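You operate a simulated robot arm through the tools that you are given. There is no shell and no other tool. Be economical: measure what you need, move in short steps, check, and stop when the job is done.

You are at the controls of a simulated two-armed robot. One attempt, no reset.

JOB
Free the casts in both moulds.
Fine: open each clasp, then push its red rod in and leave it there; hold each one still with your other hand as you work.

The check looks at the end state, three seconds after you hand in, the way a careful person would. Anything else that was tipped, shoved, dropped, spilled or broken makes it a failure.

ROBOT AND FRAMES
Two 7-joint arms with two-finger parallel grippers on one trunk, on a base that drives. Base frame: it is fixed to the floor where the robot stands at the start and does not move with it; the origin is under the middle of the robot, x ahead of it, y to its left, z up; the surface under the hand at the start is at about z = 800. Readings come in mm, degrees, newtons and seconds.
The left shoulder is at the start at [70, 134, 1251], the right one opposite. With the tool pointing down near the work surface each hand reaches from about 100 to 620 mm from the robot's upright axis, wherever it stands, measured 20 degrees to its own side. Places, roughly: black-handled tray [-1500, 2500, 750]; clasp lever of the blue mould [500, 500, 900]; clasp lever of the grey mould [500, 100, 900]; clay extruder plunger [800, -500, 800]; green comb holder [750, 1250, 750]; pin of the green comb holder [800, 1100, 800]; pin of the red comb holder [800, 800, 800]; plaster slab with the red grip [-1500, 2000, 750]; plaster slab with the yellow grip [-1500, 1500, 750]; push rod of the blue mould [500, 400, 800]; push rod of the grey mould [400, 100, 800]; red slide of the gauge [800, 500, 800]; ribbed clay piece [-1500, 2250, 750]; white rod [-1500, 2250, 750]; wing nut of the gauge [800, 400, 800]; wing nut of the green comb holder [800, 1200, 900]. Payload 1.57 kg a hand.
The TCP of each hand is the grasp point between the finger pads, 30 mm short of the fingertips. In the tool frame z runs along the fingers and y along their closing line. The gripper opens to 80 mm. The fingers are 17 mm wide and 12 mm thick; the gripper's body (40 by 82 mm) begins 80 mm behind the TCP.
Orientation is told as [roll, pitch, yaw] about the base's x, y, z axes, in that order, counted from this pose: with the fingers straight down and closing along the base's y, the tool's x points along the base's -x, its y along +y and its z along -z.

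CONTROLS
- The arms move only by the tool apply_moves. It takes "left_commands", "right_commands" or both (then of equal length, played together; a hand with none holds still); each is a list of rows, each a list of 6 numbers: the shift along the base's x, y, z in units of 40 mm (1.0 is 40 mm), then the turn, a rotation vector about the base's x, y, z in units of 5 degrees (1.0 is 5 degrees). In form: [[x, y, z, wx, wy, wz], ...]. A call has 1 to 8 rows; each row shifts and turns the commanded pose from where the row before left it. "left_jaw" and "right_jaw" are, for a hand that has rows, the opening, from 0 (shut) to 1 (fully open), set as the call begins (left out, the last holds). A call with a number of a shift or a turn outside -1 to 1 is refused whole. A row lasts 0.2 s, in which the tool goes at most 50 mm and 8.6 degrees; a call with a longer step from one row to the next is refused whole, and so is a gripper value outside its range. Where a pose cannot be reached the arm comes as near as it can. A force on the tool above 40 N (or 10 N above the force at the start of the call, whichever is more), or a blocked arm, ends the call early, and 0.2 s more pass. The fingers move at their own pace (about 153 mm/s each) and stop on an object; they squeeze with about 23 N. The grip force told is the motor's: it shows also when the fingers shut on nothing. Time passes only in rows, and 0.2 s behind the last, so rows that do not move let the fingers close. The reply holds the time, the measured pose of the TCP, the force on the tool along the base axes, the opening and the grip force, in the units named above and with some noise, with the torque about the TCP (base axes, N m) and any sound that the robot's microphone picked up.
- Cameras (640 x 400 px; columns grow to the right, rows downward): "scene" is now at [113.9, 42.8, 1458]; the picture's right is [0.54, -0.84, 0.00], its down [-0.64, -0.41, -0.65] and it looks along [0.54, 0.35, -0.76] (base axes); focal length 261 px, centre (320, 200). "left" rides on the left gripper at [72, 7, -122] in its tool frame; the picture's right is [-0.09, 1.00, 0.00], its down [-0.84, -0.08, -0.54] and it looks along [-0.54, -0.05, 0.84] (tool axes); focal length 238 px, centre (320, 200). "right" rides on the right gripper at [72, -7, -122] in its tool frame; the picture's right is [0.09, 1.00, 0.00], its down [-0.84, 0.08, -0.54] and it looks along [-0.54, 0.05, 0.84] (tool axes); focal length 238 px, centre (320, 200).
- get_image(camera): a new picture of that camera. No time passes.
- lift_body(by): slides the trunk up (or, below 0, down) by that many mm; the arms and the scene camera ride with it, the base frame stays. It gives what a move gives, with no picture.
- drive_base(legs): drives the robot by 1 to 6 legs, each [ahead, left, turn to the left] in mm, mm and degrees, along the robot's own axes; the way and the turn of a leg run together, so that a leg with both is an arc; at most 1500 mm and 180 degrees a leg. The arms and the cameras ride along, it lands a little off, and it stops where it bumps. It gives what a move gives.
- pan_tilt(pan, tilt): turns the head with the scene camera to pan (to the left, within 86 degrees either way) and tilt (down, from -29 to 69), counted from straight ahead of the robot. It gives what a move gives.
- point_at(camera, pixels): there is no depth. For up to 12 entries [column, row, z] of the newest picture of that camera ("zoom" is the newest enlarged one), the place [x, y] in the base frame at which the ray of that pixel passes the height z, good to about 3 mm. No time passes.
- zoom(camera, box): a new picture of the part [left, top, right, bottom] of that camera's present view, enlarged. No time passes.
- close_job(): hands the job in; it is judged then, once.

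Keep the steps short. Do not move on a guess: measure, check each grasp and each placing, and mend mistakes. In all there are 80 turns and 70 pictures (those below and enlarged ones count). Leave the grippers open and the arms clear of the work at the hand-in unless told otherwise, and finish with a single line.

The tools are called after "Call:" as a command line: name --argument value ..., lists and objects as JSON in quotes. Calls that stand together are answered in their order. apply_moves: Moves the arms, as the interface text tells. Its arguments: {"type":"object","properties":{"left_commands":{"type":"array","items":{"type":"array","items":{"type":"number"}}},"left_jaw":{"type":"number"},"right_commands":{"type":"array","items":{"type":"array","items":{"type":"number"}}},"right_jaw":{"type":"number"}},"required":[]} The other tools are called the same way: lift_body (by) slides the trunk up or down; drive_base (legs) drives the base; pan_tilt (pan, tilt) turns the head that bears the scene camera; get_image (camera) takes a picture; point_at (camera, pixels) gives the place at which the rays of pixels pass given heights; zoom (camera, box) takes an enlarged picture of a part of a camera's view; close_job () hands the job in.

At the start:

```text
t: 0.0
left_tool_pos: [249.8, 299.9, 1153.6]
left_tcp_rot: [0.0, -0.1, 0.0]
left_wrist_force: [0.2, 0.1, 0.3]
left_torque: [-0.04, 0.0, -0.03]
left_finger_gap: 79.9
left_grip_force: 0.1
right_tool_pos: [383.3, 63.9, 1252.3]
right_tcp_rot: [0.0, 0.0, 0.0]
right_wrist_force: [0.2, -0.8, 0.7]
right_torque: [-0.03, 0.0, 0.01]
right_finger_gap: 80.1
right_grip_force: 0.0
trunk travel left (down, up): [-825.0, 115.0]
robot x, y, heading: [-1.3, 0.6, 0.1]
head pan, tilt: [32.8, 49.7]
```

scene: 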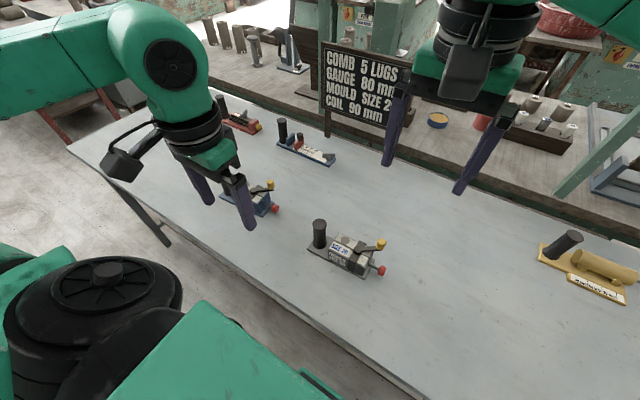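
right: 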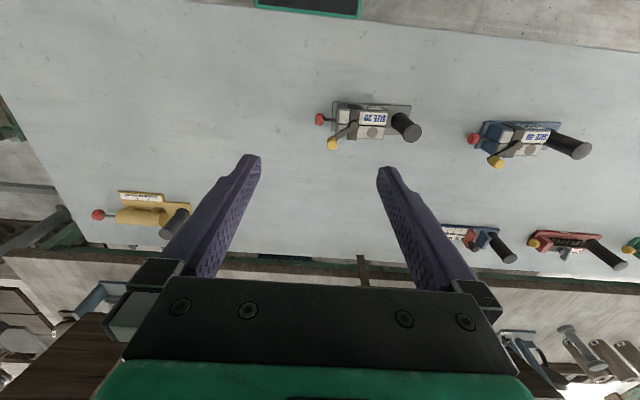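
left: 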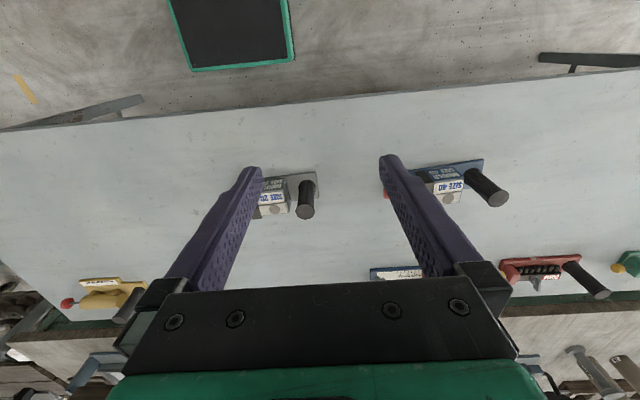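

I see the grey mould near scene (345,250) and the blue one near (260,200), partly hidden. I'll enlarge both before moving anything.

Call:
zoom --camera "scene" --box '[290, 200, 410, 290]'

Call:
zoom --camera "right" --box '[300, 80, 620, 280]'

```text
4.44 times, centred on (350, 245) of scene
```

zoom: 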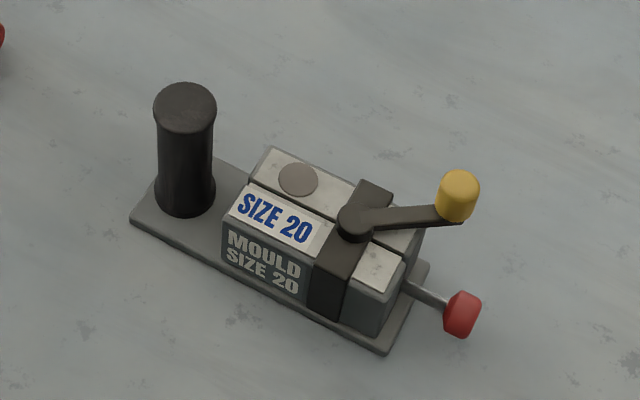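

```text
2.00 times, centred on (460, 180) of right
```

zoom: 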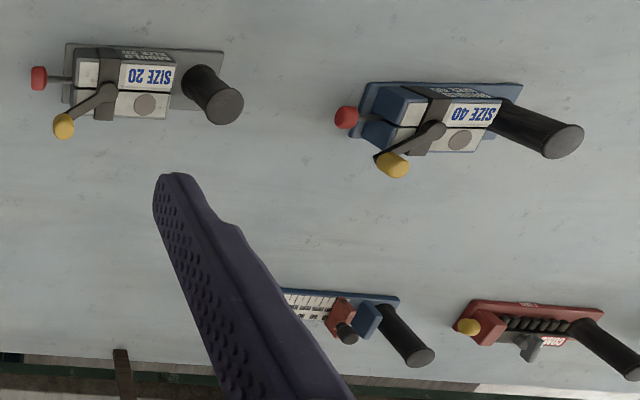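

The levers end in yellow knobs, the red rods stick out towards -y, and each black post handle is at the +y end. I'll measure these from the right camera at trial heights.

Call:
point_at --camera "zoom" --pixels '[[65, 105, 800], [222, 110, 800], [228, 107, 880], [200, 75, 800], [145, 104, 850], [64, 126, 870], [38, 78, 820], [105, 92, 860], [355, 138, 800], [500, 138, 800], [394, 165, 870], [346, 117, 820]]'

Call:
point_at --camera "scene" --pixels '[[319, 224, 880], [325, 240, 800], [362, 276, 800], [381, 247, 870], [381, 271, 820], [315, 244, 800], [356, 249, 860]]'

```text
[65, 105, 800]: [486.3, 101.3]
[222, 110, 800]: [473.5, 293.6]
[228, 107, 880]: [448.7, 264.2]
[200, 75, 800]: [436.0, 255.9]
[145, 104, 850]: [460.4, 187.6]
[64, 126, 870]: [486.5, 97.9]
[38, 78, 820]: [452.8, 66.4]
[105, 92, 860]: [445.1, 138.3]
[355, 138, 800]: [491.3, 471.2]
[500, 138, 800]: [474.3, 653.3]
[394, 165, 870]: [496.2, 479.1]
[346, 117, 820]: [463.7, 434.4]
```

```text
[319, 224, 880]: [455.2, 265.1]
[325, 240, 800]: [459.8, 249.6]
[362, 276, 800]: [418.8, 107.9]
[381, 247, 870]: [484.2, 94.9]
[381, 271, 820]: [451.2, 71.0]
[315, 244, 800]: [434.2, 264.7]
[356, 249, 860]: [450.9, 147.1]
```

Both cameras agree: grey post top at about (452,265,882), yellow knob (485,96,870), red knob (452,69,821), pivot about (448,142,862). The left hand goes above the post and the right hand comes down for a closer look.

Call:
apply_moves --left_commands '[[0.631, -0.112, -0.606, 0, 0, 0], [0.631, -0.112, -0.606, 0, 0, 0], [0.631, -0.112, -0.606, 0, 0, 0], [0.631, -0.112, -0.606, 0, 0, 0], [0.631, -0.112, -0.606, 0, 0, 0], [0.631, -0.112, -0.606, 0, 0, 0], [0.631, -0.112, -0.606, 0, 0, 0], [0.631, -0.112, -0.606, 0, 0, 0]]' --right_commands '[[0.272, 0, -0.625, 0, 0, 0], [0.272, 0, -0.625, 0, 0, 0], [0.272, 0, -0.625, 0, 0, 0], [0.272, 0, -0.625, 0, 0, 0], [0.272, 0, -0.625, 0, 0, 0], [0.272, 0, -0.625, 0, 0, 0], [0.272, 0, -0.625, 0, 0, 0], [0.272, 0, -0.625, 0, 0, 0]]' --left_jaw 1 --right_jaw 1

Call:
get_image --camera "right"

Call:
get_image --camera "left"

```text
t: 1.8
left_tool_pos: [452.7, 263.5, 960.3]
left_tcp_rot: [0.0, 0.1, 0.0]
left_wrist_force: [-0.8, -0.4, 0.1]
left_torque: [-0.03, 0.0, 0.03]
left_finger_gap: 79.9
left_grip_force: 0.0
right_tool_pos: [474.4, 60.7, 1050.4]
right_tcp_rot: [0.0, 0.1, 0.0]
right_wrist_force: [-0.7, 0.5, -0.1]
right_torque: [-0.01, 0.02, -0.01]
right_finger_gap: 79.9
right_grip_force: 0.1
trunk travel left (down, up): [-825.0, 115.0]
robot x, y, heading: [0.1, 2.9, -0.1]
head pan, tilt: [32.8, 49.7]
```

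```text
64 pictures are left
```

right: 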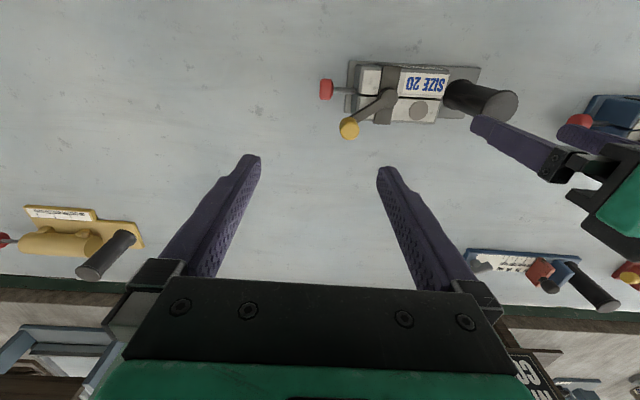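

```text
63 pictures are left
```

left: 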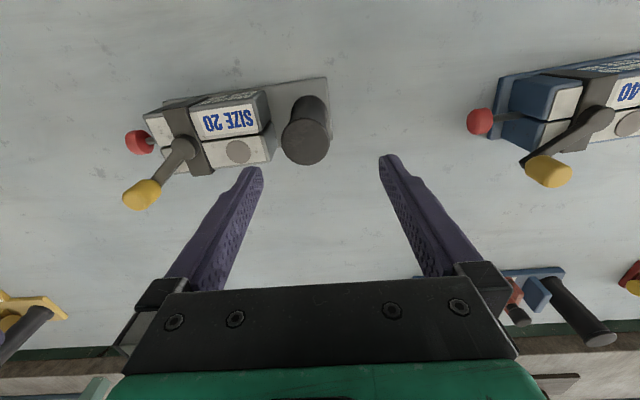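

The left camera sees the post top at (306,143) and the block's near end at about (273,145). I need the gap between them for the finger, so I'll measure it.

Call:
point_at --camera "left" --pixels '[[306, 143, 882], [283, 143, 882], [329, 143, 882], [275, 152, 850], [268, 115, 850], [308, 100, 800], [176, 152, 865], [141, 194, 871], [138, 142, 821], [242, 168, 850], [238, 152, 850]]'

Call:
zoom --camera "left" --box '[110, 70, 350, 220]'

```text
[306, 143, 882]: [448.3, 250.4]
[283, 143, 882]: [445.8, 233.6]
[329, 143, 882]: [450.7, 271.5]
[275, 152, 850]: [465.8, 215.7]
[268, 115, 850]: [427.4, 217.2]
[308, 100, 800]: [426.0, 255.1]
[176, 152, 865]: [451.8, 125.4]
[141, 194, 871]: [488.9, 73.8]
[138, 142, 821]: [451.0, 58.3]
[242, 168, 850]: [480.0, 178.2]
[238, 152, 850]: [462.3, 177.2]
```

```text
2.67 times, centred on (230, 145) of left
```

zoom: 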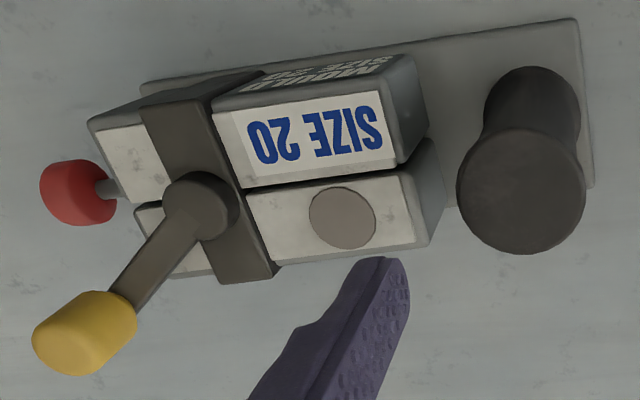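

Comparing the scene and left rays, my heights were too low. The corrected points are post top (438,253,913) with diameter about 32, block end at y≈220, yellow knob (474,93,891), red knob (445,70,836) and pivot (440,142,888). The left hand now centres over the post and descends to TCP z 914, so the fingertips stay above the block.

Call:
apply_moves --left_commands '[[-0.37, -0.26, 0, 0, 0, 0], [0, 0, -0.4, 0, 0, 0], [0, 0, -0.4, 0, 0, 0], [0, 0, -0.35, 0, 0, 0]]'

Call:
zoom --camera "left" --box '[80, 30, 400, 230]'

Call:
zoom --camera "right" --box '[300, 30, 540, 180]'

```text
t: 2.8
left_tool_pos: [436.3, 252.8, 913.3]
left_tcp_rot: [0.1, 0.0, -0.1]
left_wrist_force: [-0.1, 0.3, 0.4]
left_torque: [0.02, -0.02, 0.01]
left_finger_gap: 80.2
left_grip_force: 0.0
right_tool_pos: [472.9, 60.9, 1051.6]
right_tcp_rot: [0.1, 0.0, 0.0]
right_wrist_force: [0.0, -0.3, -0.2]
right_torque: [-0.05, 0.04, 0.0]
right_finger_gap: 79.7
right_grip_force: 0.1
trunk travel left (down, up): [-825.0, 115.0]
robot x, y, heading: [3.1, -1.1, 0.1]
head pan, tilt: [32.8, 49.7]
```

```text
2.00 times, centred on (240, 130) of left
```

zoom: 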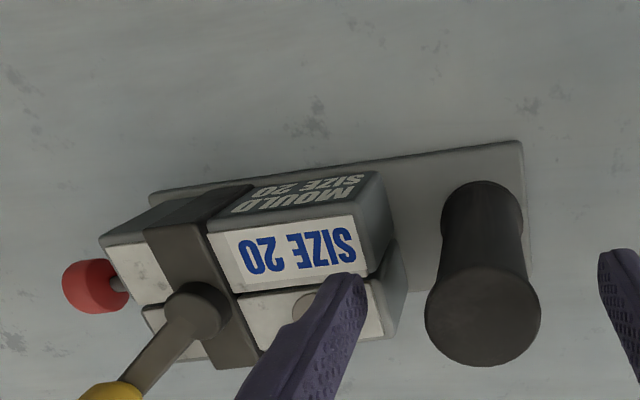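

```text
2.67 times, centred on (420, 105) of right
```

zoom: 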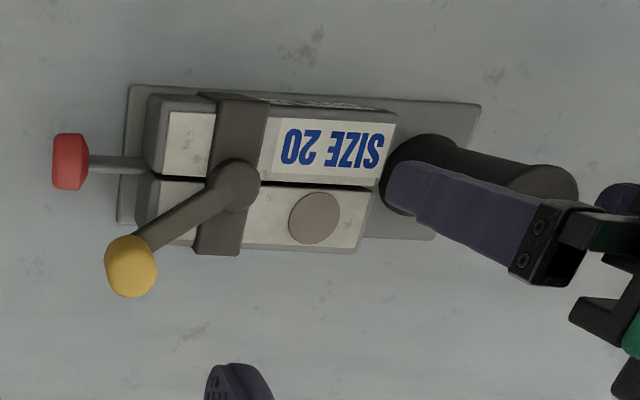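

The post sits centred between the left fingers and nothing touches. Next I close the left hand on it.

Call:
apply_moves --left_commands '[[0, 0, 0, 0, 0, 0], [0, 0, 0, 0, 0, 0], [0, 0, 0, 0, 0, 0]]' --left_jaw 0

Call:
zoom --camera "left" --box '[80, 30, 400, 230]'

```text
t: 3.6
left_tool_pos: [436.5, 253.9, 913.3]
left_tcp_rot: [-0.1, 0.0, 0.1]
left_wrist_force: [0.2, 0.0, -0.5]
left_torque: [0.19, -0.07, 0.02]
left_finger_gap: 33.5
left_grip_force: 23.1
right_tool_pos: [472.6, 62.7, 1051.8]
right_tcp_rot: [0.1, 0.0, 0.0]
right_wrist_force: [-0.3, -0.3, -0.1]
right_torque: [0.0, 0.01, 0.04]
right_finger_gap: 80.3
right_grip_force: 0.2
trunk travel left (down, up): [-825.0, 115.0]
robot x, y, heading: [-0.5, 3.3, 0.1]
head pan, tilt: [32.8, 49.7]
```

```text
2.00 times, centred on (240, 130) of left
```

zoom: 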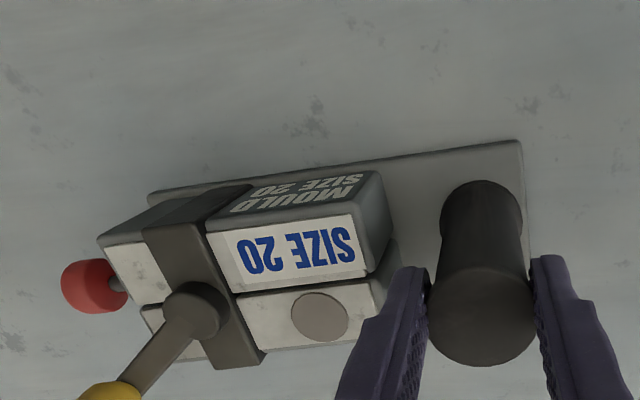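

The post is held with the gap at 33.5 and grip force 23 N. The lever runs from the pivot (440,142) to the knob (474,93). I'll shut the right hand and bring it above (449,76), on the -x side of the knob, for a close look.

Call:
apply_moves --right_commands '[[-0.2, 0.11, -0.7, 0, 0, 0], [-0.2, 0.11, -0.7, 0, 0, 0], [-0.2, 0.11, -0.7, 0, 0, 0]]' --right_jaw 0

Call:
get_image --camera "right"

Call:
zoom --camera "scene" --box '[280, 180, 440, 280]'

```text
t: 4.4
left_tool_pos: [436.2, 252.8, 913.4]
left_tcp_rot: [-0.1, 0.1, 0.0]
left_wrist_force: [-1.1, 0.1, 0.0]
left_torque: [0.26, 0.05, -0.07]
left_finger_gap: 33.7
left_grip_force: 22.4
right_tool_pos: [448.3, 75.8, 967.5]
right_tcp_rot: [-0.1, -0.1, 0.1]
right_wrist_force: [-0.1, 0.0, -0.1]
right_torque: [0.01, 0.01, 0.01]
right_finger_gap: 0.0
right_grip_force: 21.4
trunk travel left (down, up): [-825.0, 115.0]
robot x, y, heading: [-1.6, -3.4, -0.1]
head pan, tilt: [32.8, 49.7]
```

```text
58 pictures are left
```

right: 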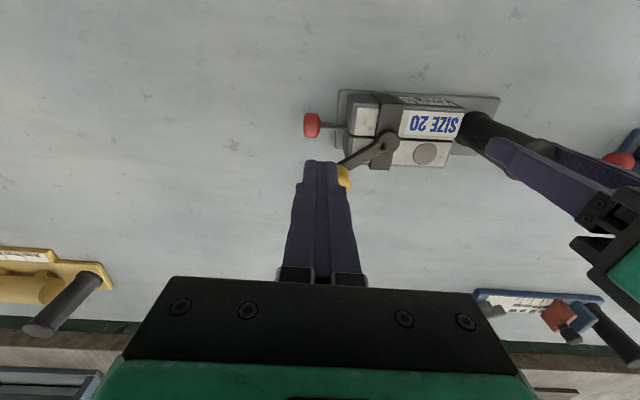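

```text
4.00 times, centred on (360, 230) of scene
```

zoom: 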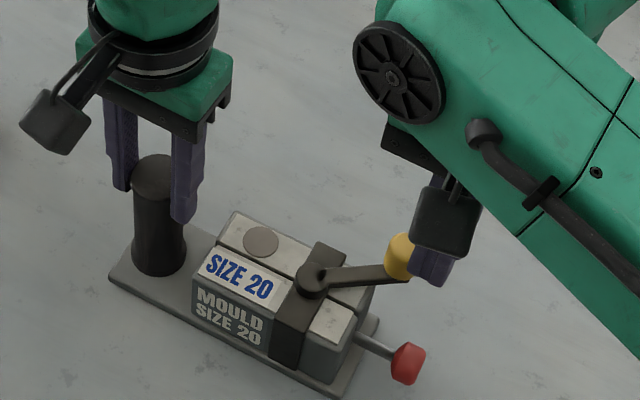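

The knob is mostly hidden behind the fingers. I'll check the pivot and red knob from this closer view.

Call:
point_at --camera "right" --pixels '[[388, 143, 888], [311, 125, 836], [346, 163, 882], [344, 178, 891], [338, 93, 815], [388, 110, 870]]'

```text
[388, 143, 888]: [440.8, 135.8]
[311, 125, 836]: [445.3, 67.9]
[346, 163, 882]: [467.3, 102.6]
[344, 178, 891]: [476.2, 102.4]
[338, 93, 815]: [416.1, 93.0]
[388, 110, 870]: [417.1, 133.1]
```

Readings agree within 7 mm. I'll descend to TCP z 909 (fingertips 879) beside the knob, then look.

Call:
apply_moves --right_commands '[[0, 0, -0.5, 0, 0, 0], [0, 0, -0.5, 0, 0, 0], [0, 0, -0.46, 0, 0, 0]]'

Call:
zoom --camera "left" --box '[0, 60, 320, 260]'

Call:
zoom --camera "scene" --box '[300, 200, 460, 300]'

```text
t: 5.2
left_tool_pos: [437.2, 253.1, 914.4]
left_tcp_rot: [0.1, 0.0, 0.1]
left_wrist_force: [-1.3, -0.1, 0.4]
left_torque: [0.27, 0.04, -0.07]
left_finger_gap: 33.5
left_grip_force: 22.5
right_tool_pos: [448.0, 76.1, 909.9]
right_tcp_rot: [0.0, 0.1, 0.0]
right_wrist_force: [0.6, -0.1, 1.1]
right_torque: [0.0, -0.03, -0.02]
right_finger_gap: 0.2
right_grip_force: 21.1
trunk travel left (down, up): [-825.0, 115.0]
robot x, y, heading: [1.4, -0.9, -0.1]
head pan, tilt: [32.8, 49.7]
```

```text
2.00 times, centred on (160, 160) of left
```

zoom: 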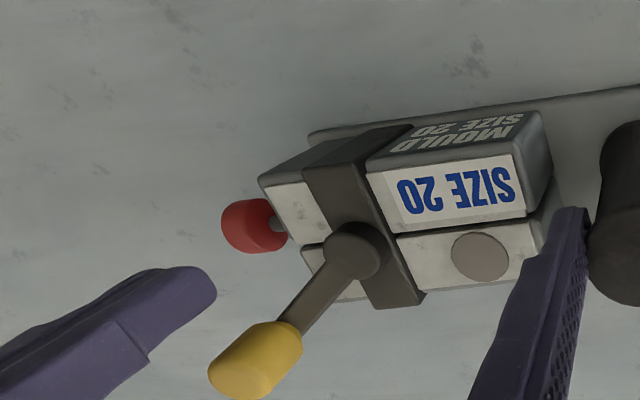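

```text
4.00 times, centred on (380, 250) of scene
```

zoom: 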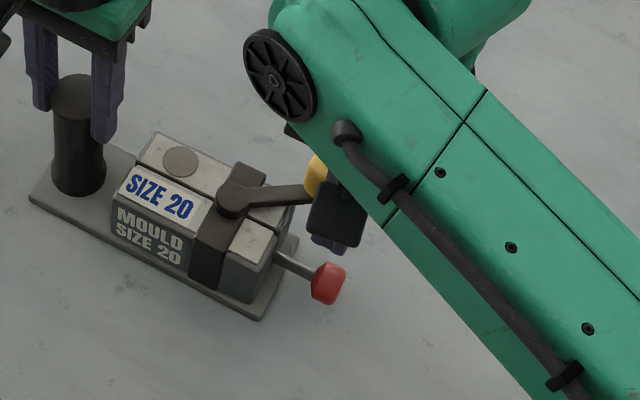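

The fingertip is beside the knob and nothing touches. I'll push the knob gently along (+0.82,+0.57) in 6 mm rows and watch the force.

Call:
apply_moves --right_commands '[[0.123, 0.086, 0, 0, 0, 0], [0.123, 0.086, 0, 0, 0, 0], [0.123, 0.086, 0, 0, 0, 0], [0.123, 0.086, 0, 0, 0, 0]]'

Call:
zoom --camera "left" --box '[0, 60, 320, 260]'

```text
t: 6.2
left_tool_pos: [435.3, 253.0, 913.5]
left_tcp_rot: [0.0, 0.0, 0.0]
left_wrist_force: [1.4, 0.4, 0.3]
left_torque: [0.28, 0.03, 0.22]
left_finger_gap: 33.5
left_grip_force: 23.0
right_tool_pos: [468.1, 89.7, 909.9]
right_tcp_rot: [-0.1, -0.1, -0.1]
right_wrist_force: [-1.7, -0.7, -0.6]
right_torque: [-0.03, 0.08, -0.01]
right_finger_gap: 0.1
right_grip_force: 21.7
trunk travel left (down, up): [-825.0, 115.0]
robot x, y, heading: [4.2, -0.4, -0.2]
head pan, tilt: [32.8, 49.7]
```

```text
2.00 times, centred on (160, 160) of left
```

zoom: 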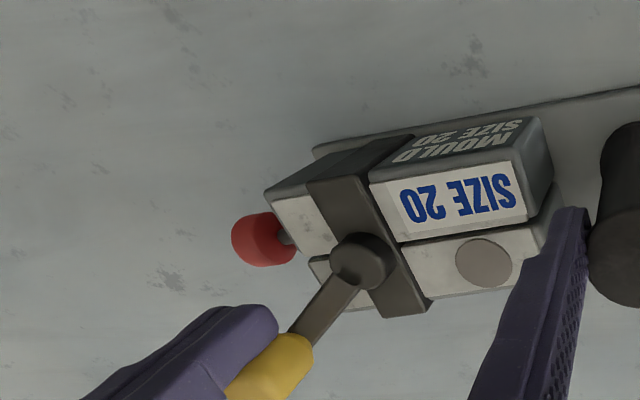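

The force is only 2 N, yet the block turned slightly about the post and the lever kept its angle to the strap. This direction looks blocked, so I stop it. I'll go over to the other side of the knob to try the opposite direction.

Call:
apply_moves --right_commands '[[-0.2, -0.14, 0, 0, 0, 0], [0, 0, 0.9, 0, 0, 0], [0.6, 0.4, 0, 0, 0, 0], [0.53, 0.37, 0, 0, 0, 0], [0, 0, 0, 0, 0, 0]]'

Call:
zoom --camera "left" --box '[0, 60, 320, 260]'

Call:
zoom --camera "right" --box '[240, 60, 480, 210]'

```text
t: 7.4
left_tool_pos: [436.0, 252.5, 913.6]
left_tcp_rot: [0.0, 0.0, 0.0]
left_wrist_force: [-1.1, 0.4, 0.5]
left_torque: [0.21, -0.04, 0.01]
left_finger_gap: 33.4
left_grip_force: 22.6
right_tool_pos: [505.1, 115.4, 945.1]
right_tcp_rot: [0.0, -0.1, -0.1]
right_wrist_force: [0.1, 0.1, -0.2]
right_torque: [0.01, 0.01, 0.01]
right_finger_gap: 0.0
right_grip_force: 21.2
trunk travel left (down, up): [-825.0, 115.0]
robot x, y, heading: [-0.4, -2.7, 0.1]
head pan, tilt: [32.8, 49.7]
```

```text
2.00 times, centred on (160, 160) of left
```

zoom: 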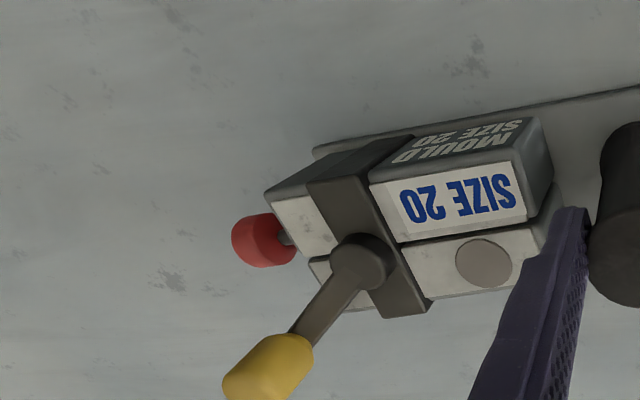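

```text
2.67 times, centred on (360, 135) of right
```

zoom: 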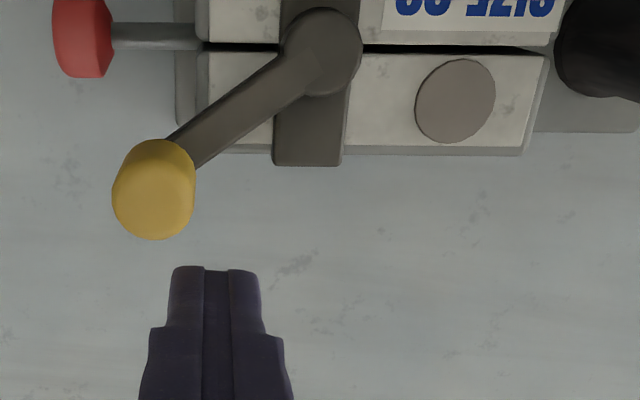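

The lever angle to the strap is unchanged. The knob is now at about (485,97). I'll shift out a little, descend beside its outer side, and push along (-0.82,-0.57).

Call:
apply_moves --right_commands '[[0.16, 0.11, 0, 0, 0, 0], [0, 0, -0.45, 0, 0, 0], [0, 0, -0.45, 0, 0, 0], [-0.14, -0.1, 0, 0, 0, 0], [-0.14, -0.1, 0, 0, 0, 0], [-0.14, -0.1, 0, 0, 0, 0], [-0.14, -0.1, 0, 0, 0, 0]]'

Call:
zoom --camera "left" --box '[0, 60, 320, 260]'

```text
t: 9.0
left_tool_pos: [436.1, 252.6, 913.9]
left_tcp_rot: [0.0, 0.0, 0.1]
left_wrist_force: [-0.5, -0.5, 0.3]
left_torque: [0.08, 0.06, -0.11]
left_finger_gap: 33.6
left_grip_force: 23.3
right_tool_pos: [481.2, 94.3, 917.9]
right_tcp_rot: [-0.2, -0.1, 0.0]
right_wrist_force: [0.3, 0.7, 0.3]
right_torque: [0.01, -0.03, 0.03]
right_finger_gap: 0.1
right_grip_force: 21.9
right hand out of reach, approached as far as the arm can: row 1, 3
trunk travel left (down, up): [-825.0, 115.0]
robot x, y, heading: [-0.6, 1.9, 0.1]
head pan, tilt: [32.8, 49.7]
```

```text
2.00 times, centred on (160, 160) of left
```

zoom: 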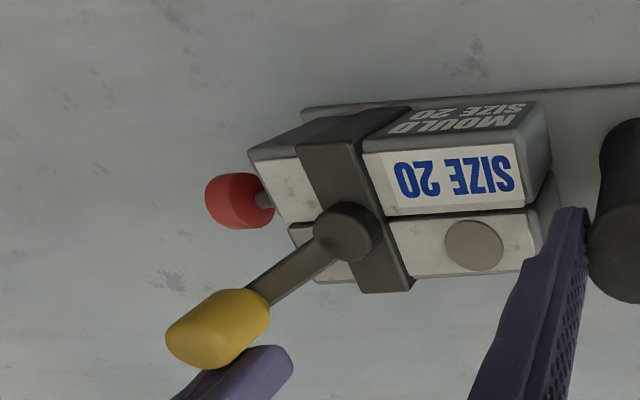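

Pushing this way the lever turned about 6° against the strap, so this is the opening direction. The mould, however, slips round the round post. A grip on the block's flat sides will hold it better. I'm also near the right arm's reach limit, so I'll free both hands, raise them, and shift the base left.

Call:
apply_moves --left_commands '[[0, 0, 0, 0, 0, 0], [0, 0, 0, 0, 0, 0], [0, 0, 0.9, 0, 0, 0], [0, 0, 0.9, 0, 0, 0], [0, 0, 0.9, 0, 0, 0]]' --right_commands '[[0.25, 0.15, 0, 0, 0, 0], [0, 0, 0.7, 0, 0, 0], [0, 0, 0.7, 0, 0, 0], [0, -0.5, 0.7, 0, 0, 0], [0, -0.5, 0.7, 0, 0, 0]]' --left_jaw 1 --right_jaw 0

Call:
drive_base --legs '[[0, 130, 0]]'

Call:
get_image --camera "scene"

```text
t: 10.2
left_tool_pos: [435.5, 255.6, 1022.8]
left_tcp_rot: [0.0, 0.1, 0.1]
left_wrist_force: [-1.1, 0.8, 0.0]
left_torque: [0.02, -0.01, 0.04]
left_finger_gap: 80.1
left_grip_force: 0.0
right_tool_pos: [492.0, 58.1, 1030.1]
right_tcp_rot: [0.0, -0.1, -0.1]
right_wrist_force: [0.2, 0.4, 0.5]
right_torque: [0.0, 0.02, 0.04]
right_finger_gap: 0.0
right_grip_force: 21.3
trunk travel left (down, up): [-825.0, 115.0]
robot x, y, heading: [-0.4, 0.7, 0.1]
head pan, tilt: [32.8, 49.7]
```

```text
t: 11.5
left_tool_pos: [435.5, 386.0, 1021.7]
left_tcp_rot: [0.2, 0.0, -0.1]
left_wrist_force: [0.1, -0.6, 1.2]
left_torque: [-0.01, 0.0, 0.04]
left_finger_gap: 79.9
left_grip_force: 0.1
right_tool_pos: [492.2, 188.0, 1030.9]
right_tcp_rot: [0.1, 0.0, 0.0]
right_wrist_force: [-0.2, 0.2, -0.7]
right_torque: [0.0, 0.0, -0.05]
right_finger_gap: 0.1
right_grip_force: 21.2
trunk travel left (down, up): [-825.0, 115.0]
robot x, y, heading: [2.3, 126.8, 0.0]
head pan, tilt: [32.8, 49.7]
```

```text
50 pictures are left
```

scene: 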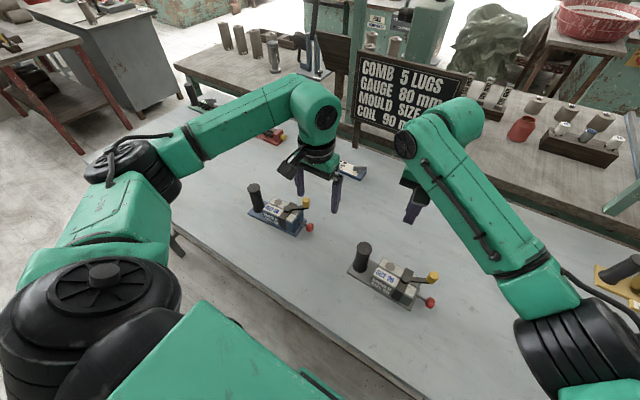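

The base is now at y 127 and both moulds stand upright. I'll move the hands back over the grey mould, turning the left hand's yaw towards -88° so it can close across the block along x.

Call:
apply_moves --left_commands '[[0, -0.4, 0, 0, 0, -1], [0, -0.4, 0, 0, 0, -1], [0, -0.4, 0, 0, 0, -1], [0, -0.4, 0, 0, 0, -1], [0, -0.4, 0, 0, 0, -1], [0, -0.4, 0, 0, 0, -1], [0, -0.4, 0, 0, 0, -1], [0, -0.4, 0, 0, 0, -1]]' --right_commands '[[0, -0.45, 0, 0, 0, 0], [0, -0.45, 0, 0, 0, 0], [0, -0.45, 0, 0, 0, 0], [0, -0.45, 0, 0, 0, 0], [0, -0.45, 0, 0, 0, 0], [0, -0.45, 0, 0, 0, 0], [0, -0.45, 0, 0, 0, 0], [0, -0.45, 0, 0, 0, 0]]'

Call:
apply_moves --left_commands '[[0, -0.19, 0, 0, 0, -1], [0, -0.19, 0, 0, 0, -1], [0, -0.19, 0, 0, 0, -1], [0, -0.19, 0, 0, 0, -1], [0, -0.19, 0, 0, 0, -1], [0, -0.19, 0, 0, 0, -1], [0, -0.19, 0, 0, 0, -1], [0, -0.19, 0, 0, 0, -1]]'

Call:
apply_moves --left_commands '[[0.1, 0, -0.3, 0, 0, -0.8], [0.1, 0, -0.3, 0, 0, -0.8]]'

Call:
get_image --camera "left"

Call:
get_image --camera "scene"

```text
t: 13.3
left_tool_pos: [435.7, 254.9, 1022.8]
left_tcp_rot: [0.1, -0.1, -40.0]
left_wrist_force: [-0.9, -0.4, 0.0]
left_torque: [0.04, -0.02, -0.02]
left_finger_gap: 80.1
left_grip_force: 0.2
right_tool_pos: [492.3, 44.6, 1029.7]
right_tcp_rot: [0.0, 0.0, 0.1]
right_wrist_force: [0.6, 0.2, 0.1]
right_torque: [0.03, 0.02, 0.01]
right_finger_gap: 0.0
right_grip_force: 20.8
trunk travel left (down, up): [-825.0, 115.0]
robot x, y, heading: [-2.6, 131.0, 0.2]
head pan, tilt: [32.8, 49.7]
```

```text
t: 15.1
left_tool_pos: [434.9, 257.2, 1021.6]
left_tcp_rot: [0.1, -0.2, -39.9]
left_wrist_force: [0.6, 0.4, -0.2]
left_torque: [0.01, -0.02, 0.01]
left_finger_gap: 80.1
left_grip_force: 0.1
left hand out of reach, approached as far as the arm can: row 1, 2, 3, 4, 5, 6, 7, 8
right_tool_pos: [491.6, 47.0, 1030.5]
right_tcp_rot: [0.0, 0.0, 0.0]
right_wrist_force: [0.5, 0.1, 0.1]
right_torque: [-0.02, 0.0, -0.02]
right_finger_gap: 0.0
right_grip_force: 20.6
trunk travel left (down, up): [-825.0, 115.0]
robot x, y, heading: [-0.3, 129.3, -0.0]
head pan, tilt: [32.8, 49.7]
```

```text
t: 15.7
left_tool_pos: [435.4, 257.1, 1021.9]
left_tcp_rot: [-0.1, -0.1, -39.7]
left_wrist_force: [-0.4, -0.7, -0.1]
left_torque: [-0.03, -0.03, 0.0]
left_finger_gap: 80.2
left_grip_force: 0.1
left hand out of reach, approached as far as the arm can: row 1, 2
right_tool_pos: [491.4, 47.1, 1029.3]
right_tcp_rot: [0.0, 0.0, 0.0]
right_wrist_force: [-0.1, 0.3, -0.1]
right_torque: [0.0, 0.0, 0.02]
right_finger_gap: 0.0
right_grip_force: 21.1
trunk travel left (down, up): [-825.0, 115.0]
robot x, y, heading: [1.5, 128.1, -0.1]
head pan, tilt: [32.8, 49.7]
```

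```text
49 pictures are left
```

left: 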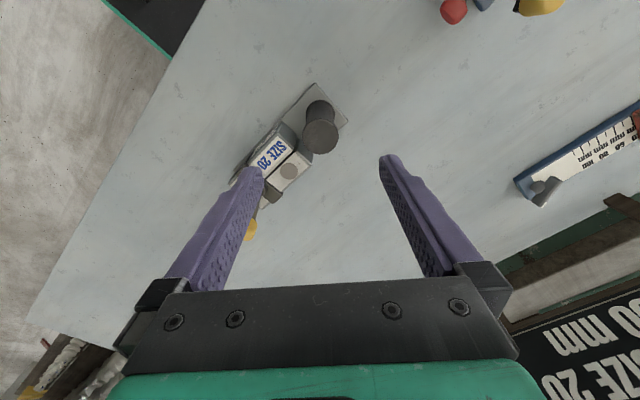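

```text
48 pictures are left
```

scene: 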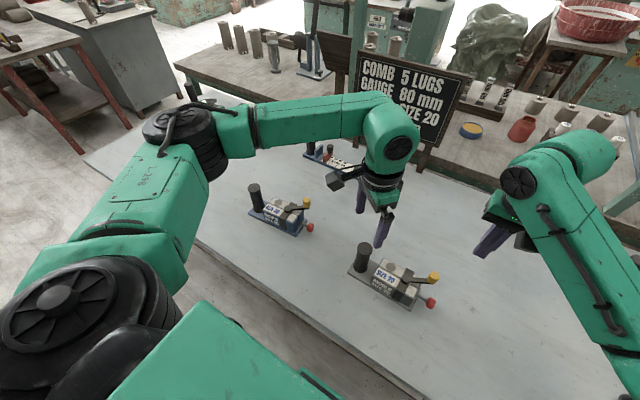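

The left arm can't turn past -40°, so that grip is out. New plan: hold the post again with the left hand. The right hand grips the flat lever arm across its sides and turns it about the pivot, so the mould is pinned at both points. I'll turn the left hand back to 0° and the right hand towards -55°.

Call:
apply_moves --left_commands '[[0, 0, 0, 0, 0, 1], [0, 0, 0, 0, 0, 1], [0, 0, 0, 0, 0, 1], [0, 0, 0, 0, 0, 1], [0, 0, 0, 0, 0, 1], [0, 0, 0, 0, 0, 1], [0, 0, 0, 0, 0, 1], [0, 0, 0, 0, 0, 1]]' --right_commands '[[0, 0, 0, 0, 0, -1], [0, 0, 0, 0, 0, -1], [0, 0, 0, 0, 0, -1], [0, 0, 0, 0, 0, -1], [0, 0, 0, 0, 0, -1], [0, 0, 0, 0, 0, -1], [0, 0, 0, 0, 0, -1], [0, 0, 0, 0, 0, -1]]' --right_jaw 0.5

Call:
get_image --camera "left"

Call:
zoom --camera "scene" --box '[330, 220, 458, 300]'

```text
t: 17.5
left_tool_pos: [434.8, 258.1, 1022.4]
left_tcp_rot: [0.0, -0.1, 0.3]
left_wrist_force: [-0.8, 0.7, -0.1]
left_torque: [-0.02, 0.0, 0.03]
left_finger_gap: 79.8
left_grip_force: 0.0
right_tool_pos: [491.6, 47.6, 1031.0]
right_tcp_rot: [0.0, 0.0, -40.1]
right_wrist_force: [-0.3, 0.3, -0.5]
right_torque: [-0.02, 0.0, 0.02]
right_finger_gap: 39.8
right_grip_force: 0.1
trunk travel left (down, up): [-825.0, 115.0]
robot x, y, heading: [-2.9, 130.7, 0.1]
head pan, tilt: [32.8, 49.7]
```

```text
47 pictures are left
```

left: 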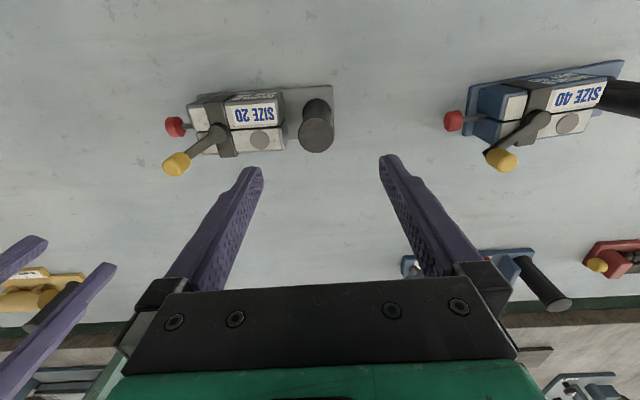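

```text
5.00 times, centred on (394, 260) of scene
```

zoom: 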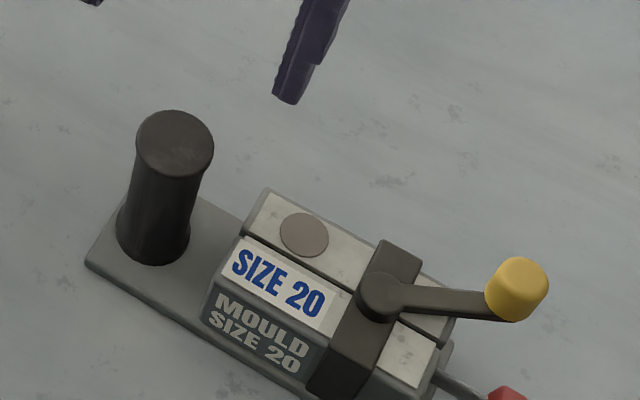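

I'll measure the post top, pivot, knob and arm again from both views.

Call:
point_at --camera "left" --pixels '[[316, 134, 913], [217, 133, 888], [177, 164, 897], [174, 127, 836], [196, 149, 886], [490, 156, 890], [540, 121, 888], [453, 121, 836]]'

Call:
point_at --camera "zoom" --pixels '[[178, 141, 913], [382, 291, 888], [520, 283, 897], [440, 298, 886]]'

```text
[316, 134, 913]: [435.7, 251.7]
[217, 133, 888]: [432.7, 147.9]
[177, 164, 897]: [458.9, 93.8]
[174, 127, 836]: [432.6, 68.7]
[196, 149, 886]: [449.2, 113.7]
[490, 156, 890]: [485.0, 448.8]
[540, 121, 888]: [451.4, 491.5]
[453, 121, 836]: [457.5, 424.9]
```

```text
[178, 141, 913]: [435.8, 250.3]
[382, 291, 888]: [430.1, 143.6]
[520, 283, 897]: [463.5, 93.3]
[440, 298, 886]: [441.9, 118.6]
```

Both views agree: post (436,251), pivot (431.5,145.5), knob (461,93.5). That puts the lever at -60° and the mould at about -1° yaw. The left hand goes down onto the post, and the right hand goes above the middle of the lever arm at (446,119.5), yaw -60°.

Call:
apply_moves --left_commands '[[0.03, -0.18, -0.45, 0, 0, 0], [0, 0, -0.45, 0, 0, 0], [0, 0, -0.6, 0, 0, 0], [0, 0, -0.6, 0, 0, 0], [0, 0, -0.6, 0, 0, 0]]' --right_commands '[[-0.227, 0.36, -0.355, 0, 0, -0.82], [-0.227, 0.36, -0.355, 0, 0, -0.82], [-0.227, 0.36, -0.355, 0, 0, -0.82], [-0.227, 0.36, -0.355, 0, 0, -0.82], [-0.227, 0.36, -0.355, 0, 0, -0.82]]' --left_jaw 1

Call:
apply_moves --left_commands '[[0, 0, 0, 0, 0, 0], [0, 0, 0, 0, 0, 0], [0, 0, 0, 0, 0, 0]]' --left_jaw 0

Call:
get_image --camera "right"

Call:
zoom --camera "left" --box '[0, 60, 320, 260]'

```text
t: 18.7
left_tool_pos: [436.0, 250.7, 916.3]
left_tcp_rot: [0.0, -0.1, 0.2]
left_wrist_force: [0.4, 0.4, 0.7]
left_torque: [0.04, 0.01, -0.05]
left_finger_gap: 80.0
left_grip_force: 0.2
right_tool_pos: [448.7, 120.6, 958.9]
right_tcp_rot: [-0.1, -0.1, -60.6]
right_wrist_force: [-1.2, 0.4, -0.1]
right_torque: [-0.01, 0.02, -0.06]
right_finger_gap: 39.7
right_grip_force: 0.0
trunk travel left (down, up): [-825.0, 115.0]
robot x, y, heading: [2.5, 127.2, 0.2]
head pan, tilt: [32.8, 49.7]
```

```text
t: 19.5
left_tool_pos: [436.3, 249.5, 914.6]
left_tcp_rot: [0.0, -0.1, 0.1]
left_wrist_force: [-0.7, 1.7, 0.3]
left_torque: [-0.1, -0.1, 0.04]
left_finger_gap: 33.3
left_grip_force: 23.5
right_tool_pos: [448.3, 119.3, 958.9]
right_tcp_rot: [-0.1, -0.1, -60.5]
right_wrist_force: [0.0, 0.3, -1.1]
right_torque: [-0.01, 0.04, 0.01]
right_finger_gap: 40.0
right_grip_force: 0.1
trunk travel left (down, up): [-825.0, 115.0]
robot x, y, heading: [-0.2, 128.9, 0.1]
head pan, tilt: [32.8, 49.7]
```

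```text
45 pictures are left
```

right: 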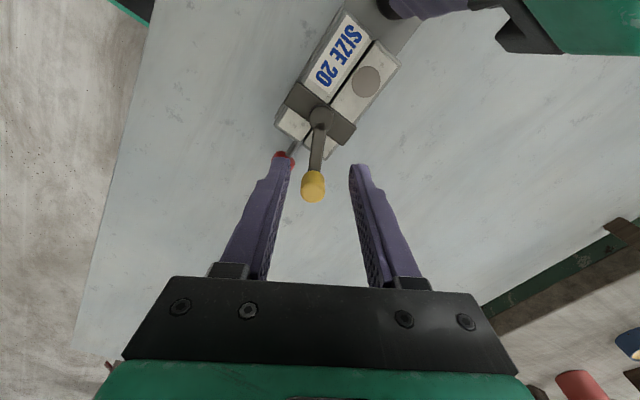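

```text
2.00 times, centred on (160, 160) of left
```

zoom: 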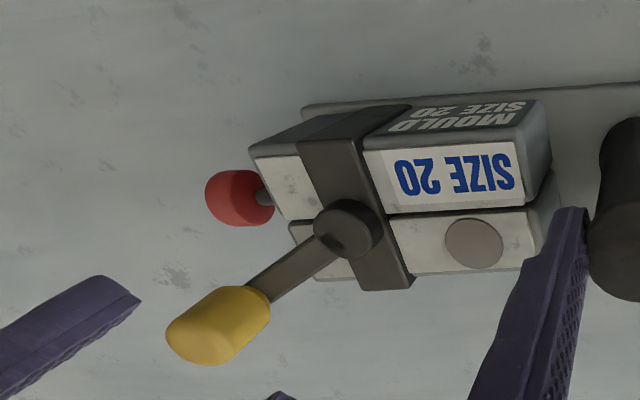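

The post is held (gap 33.3). In the right view the lever arm at (317,150) runs straight between the fingers. I'll descend so the fingertips reach z≈878 beside the arm.

Call:
apply_moves --right_commands '[[-0.05, 0, -0.45, 0, 0, 0], [0, 0, -0.45, 0, 0, 0], [0, 0, -0.37, 0, 0, 0]]'

Call:
zoom --camera "left" --box '[0, 60, 320, 260]'

Call:
zoom --camera "right" --box '[220, 100, 420, 225]'

```text
t: 20.3
left_tool_pos: [436.4, 250.5, 914.9]
left_tcp_rot: [0.0, -0.1, 0.2]
left_wrist_force: [-0.1, -0.6, -0.1]
left_torque: [0.08, -0.02, -0.06]
left_finger_gap: 33.2
left_grip_force: 23.0
right_tool_pos: [445.6, 118.4, 908.3]
right_tcp_rot: [-0.1, 0.0, -60.6]
right_wrist_force: [0.7, -0.2, -0.2]
right_torque: [0.01, -0.03, -0.01]
right_finger_gap: 40.0
right_grip_force: 0.0
trunk travel left (down, up): [-825.0, 115.0]
robot x, y, heading: [-2.3, 126.2, 0.1]
head pan, tilt: [32.8, 49.7]
```

```text
2.00 times, centred on (160, 160) of left
```

zoom: 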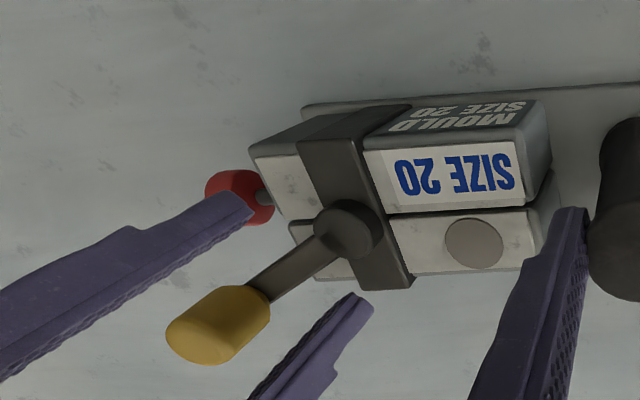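

```text
3.20 times, centred on (320, 162) of right
```

zoom: 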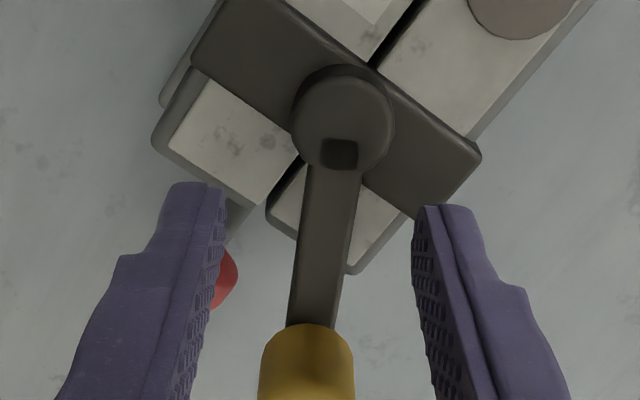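

The fingertips straddle the arm. Closing the right hand on it now.

Call:
apply_moves --right_commands '[[0, 0, 0, 0, 0, 0], [0, 0, 0, 0, 0, 0]]' --right_jaw 0

Call:
zoom --camera "right" --box '[220, 100, 420, 225]'

Call:
zoom --camera "left" --box '[0, 60, 320, 260]'

```text
t: 20.9
left_tool_pos: [436.8, 251.3, 915.5]
left_tcp_rot: [0.0, -0.1, 0.3]
left_wrist_force: [-0.5, -0.4, -0.5]
left_torque: [0.15, 0.0, -0.03]
left_finger_gap: 33.5
left_grip_force: 23.3
right_tool_pos: [445.2, 117.8, 908.4]
right_tcp_rot: [-0.1, 0.0, -60.5]
right_wrist_force: [0.3, -0.3, 0.3]
right_torque: [-0.02, -0.01, 0.02]
right_finger_gap: 0.1
right_grip_force: 20.8
trunk travel left (down, up): [-825.0, 115.0]
robot x, y, heading: [1.4, 129.9, -0.0]
head pan, tilt: [32.8, 49.7]
```

```text
3.20 times, centred on (320, 162) of right
```

zoom: 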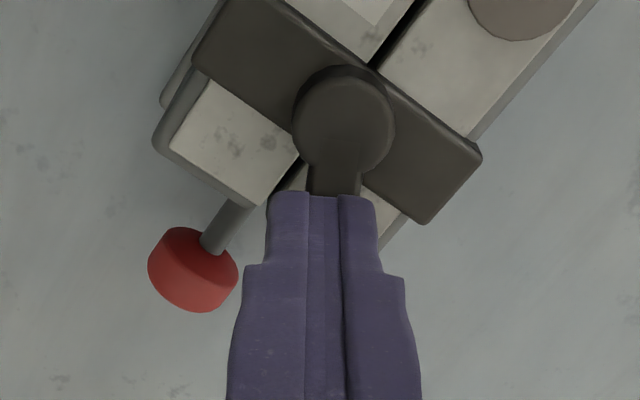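

```text
2.00 times, centred on (160, 160) of left
```

zoom: 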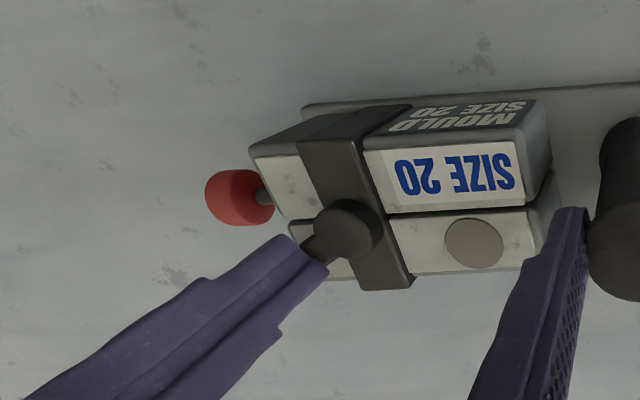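

The gap is 0, so the fingers shut above the arm, which lies below z 878. I'll open, lower 9 mm while watching the force, and close again.

Call:
apply_moves --right_commands '[[0, 0, 0, 0, 0, 0], [0, 0, -0.12, 0, 0, 0], [0, 0, -0.12, 0, 0, 0]]' --right_jaw 0.5

Call:
apply_moves --right_commands '[[0, 0, 0, 0, 0, 0], [0, 0, 0, 0, 0, 0]]' --right_jaw 0

```text
t: 21.7
left_tool_pos: [436.9, 250.0, 915.2]
left_tcp_rot: [0.0, -0.1, 0.2]
left_wrist_force: [-0.9, 1.2, 0.8]
left_torque: [0.06, -0.05, -0.01]
left_finger_gap: 33.3
left_grip_force: 23.1
right_tool_pos: [445.2, 116.5, 898.9]
right_tcp_rot: [-0.1, 0.0, -60.4]
right_wrist_force: [-0.4, -0.5, 0.0]
right_torque: [-0.03, 0.02, -0.02]
right_finger_gap: 39.6
right_grip_force: 0.0
trunk travel left (down, up): [-825.0, 115.0]
robot x, y, heading: [-0.4, 128.6, 0.1]
head pan, tilt: [32.8, 49.7]
```

```text
t: 22.3
left_tool_pos: [436.4, 249.5, 915.1]
left_tcp_rot: [-0.1, 0.0, 0.1]
left_wrist_force: [-2.6, -5.2, 0.5]
left_torque: [0.14, 0.22, -0.21]
left_finger_gap: 33.4
left_grip_force: 23.7
right_tool_pos: [445.9, 118.5, 899.6]
right_tcp_rot: [0.0, -0.1, -60.5]
right_wrist_force: [2.4, 6.2, 0.2]
right_torque: [-0.04, -0.2, -0.12]
right_finger_gap: 11.4
right_grip_force: 23.2
trunk travel left (down, up): [-825.0, 115.0]
robot x, y, heading: [0.1, 133.0, -0.1]
head pan, tilt: [32.8, 49.7]
```

The arm is gripped, gap 11.4 mm. I'll turn the lever 15° clockwise about the pivot, moving the hand along the matching arc.

Call:
apply_moves --right_commands '[[-0.06, -0.029, 0, 0, 0, -1], [-0.063, -0.024, 0, 0, 0, -1], [-0.064, -0.018, 0, 0, 0, -1]]'

Call:
zoom --camera "left" --box '[0, 60, 320, 260]'

```text
t: 23.1
left_tool_pos: [436.5, 249.1, 914.3]
left_tcp_rot: [-0.1, -0.2, 0.0]
left_wrist_force: [-1.0, -12.4, 0.2]
left_torque: [-0.06, 0.05, -0.12]
left_finger_gap: 33.5
left_grip_force: 23.0
right_tool_pos: [437.0, 115.1, 899.3]
right_tcp_rot: [0.1, 0.2, -75.5]
right_wrist_force: [1.1, 12.9, 1.0]
right_torque: [0.28, -0.02, -0.03]
right_finger_gap: 11.2
right_grip_force: 22.9
trunk travel left (down, up): [-825.0, 115.0]
robot x, y, heading: [0.8, 130.3, -0.0]
head pan, tilt: [32.8, 49.7]
```

```text
2.00 times, centred on (160, 160) of left
```

zoom: 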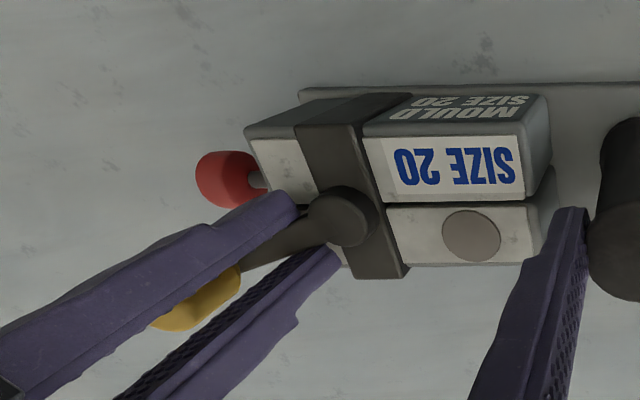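

The lever turned with the hand while the mould turned only about 2.5°. The 13 N pull along -y means my arc runs slightly outside the true one. I'll continue another 20° with a small +x/+y correction.

Call:
apply_moves --right_commands '[[-0.035, 0.02, 0, 0, 0, -1], [-0.04, 0.02, 0, 0, 0, -1], [-0.04, 0.02, 0, 0, 0, -1], [-0.04, 0.02, 0, 0, 0, -1]]'

Call:
zoom --camera "left" --box '[0, 60, 320, 260]'

```text
t: 23.6
left_tool_pos: [440.8, 254.5, 915.4]
left_tcp_rot: [0.1, -0.6, 1.2]
left_wrist_force: [4.4, 0.8, -0.3]
left_torque: [-0.74, 0.95, 0.03]
left_finger_gap: 33.2
left_grip_force: 23.0
right_tool_pos: [433.3, 118.6, 897.9]
right_tcp_rot: [-0.2, 0.2, -80.3]
right_wrist_force: [-5.7, -1.3, -0.6]
right_torque: [0.63, -0.81, 0.52]
right_finger_gap: 11.3
right_grip_force: 22.9
trunk travel left (down, up): [-825.0, 115.0]
robot x, y, heading: [-0.3, 129.4, 0.0]
head pan, tilt: [32.8, 49.7]
stopped in row 2 (left hand): the force on the tool passed its limit at 51 N (the readings are from after the stop); the commanded pose is now the measured one
```

```text
2.00 times, centred on (160, 160) of left
```

zoom: 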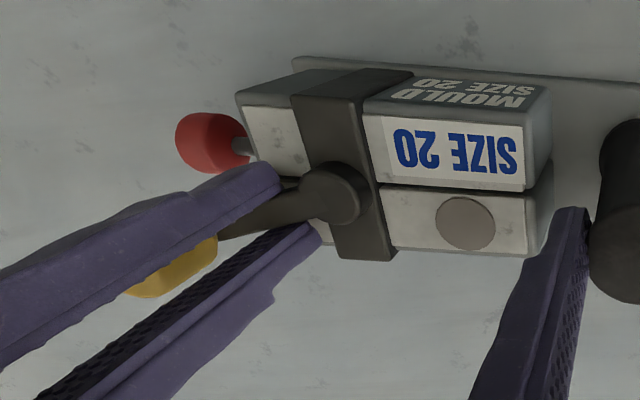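

The call stopped at 51 N on the left hand. The right hand's camera side, now facing +y, is touching the left gripper. I'll release the lever, back off along -y, and go up. The left hand stays on the post until the right is clear.

Call:
apply_moves --right_commands '[[0, 0, 0, 0, 0, 0], [0, -0.2, 0, 0, 0, 0], [0, -0.1, 0.4, 0, 0, 0], [0, -0.4, 0.8, 0, 0, 0], [0, -0.4, 0.8, 0, 0, 0], [0, -0.4, 0.8, 0, 0, 0], [0, -0.8, 0, 0, 0, 0]]' --right_jaw 0.5

Call:
get_image --camera "left"

```text
t: 24.6
left_tool_pos: [440.2, 251.8, 915.5]
left_tcp_rot: [0.3, -0.5, 1.0]
left_wrist_force: [1.4, -1.1, -0.5]
left_torque: [-0.27, 0.14, 0.16]
left_finger_gap: 32.9
left_grip_force: 23.2
right_tool_pos: [441.9, -4.7, 904.3]
right_tcp_rot: [-2.2, -11.8, -84.5]
right_wrist_force: [-0.1, -0.8, -0.2]
right_torque: [0.02, 0.01, 0.02]
right_finger_gap: 39.8
right_grip_force: 0.1
right hand out of reach, approached as far as the arm can: row 4
trunk travel left (down, up): [-825.0, 115.0]
robot x, y, heading: [-1.2, 130.4, 0.0]
head pan, tilt: [32.8, 49.7]
stopped in row 4 (right hand): the arm was blocked; the commanded pose is now the measured one
```

```text
37 pictures are left
```

left: 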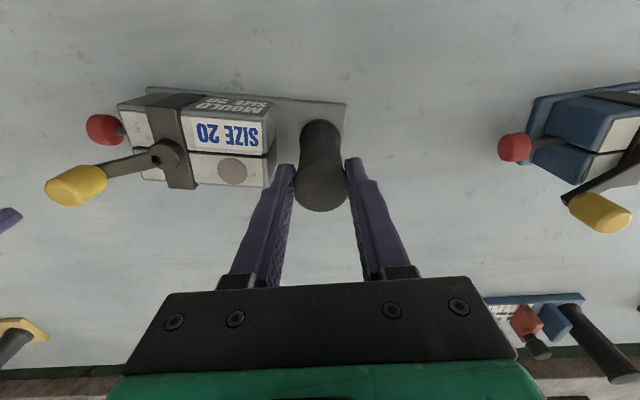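

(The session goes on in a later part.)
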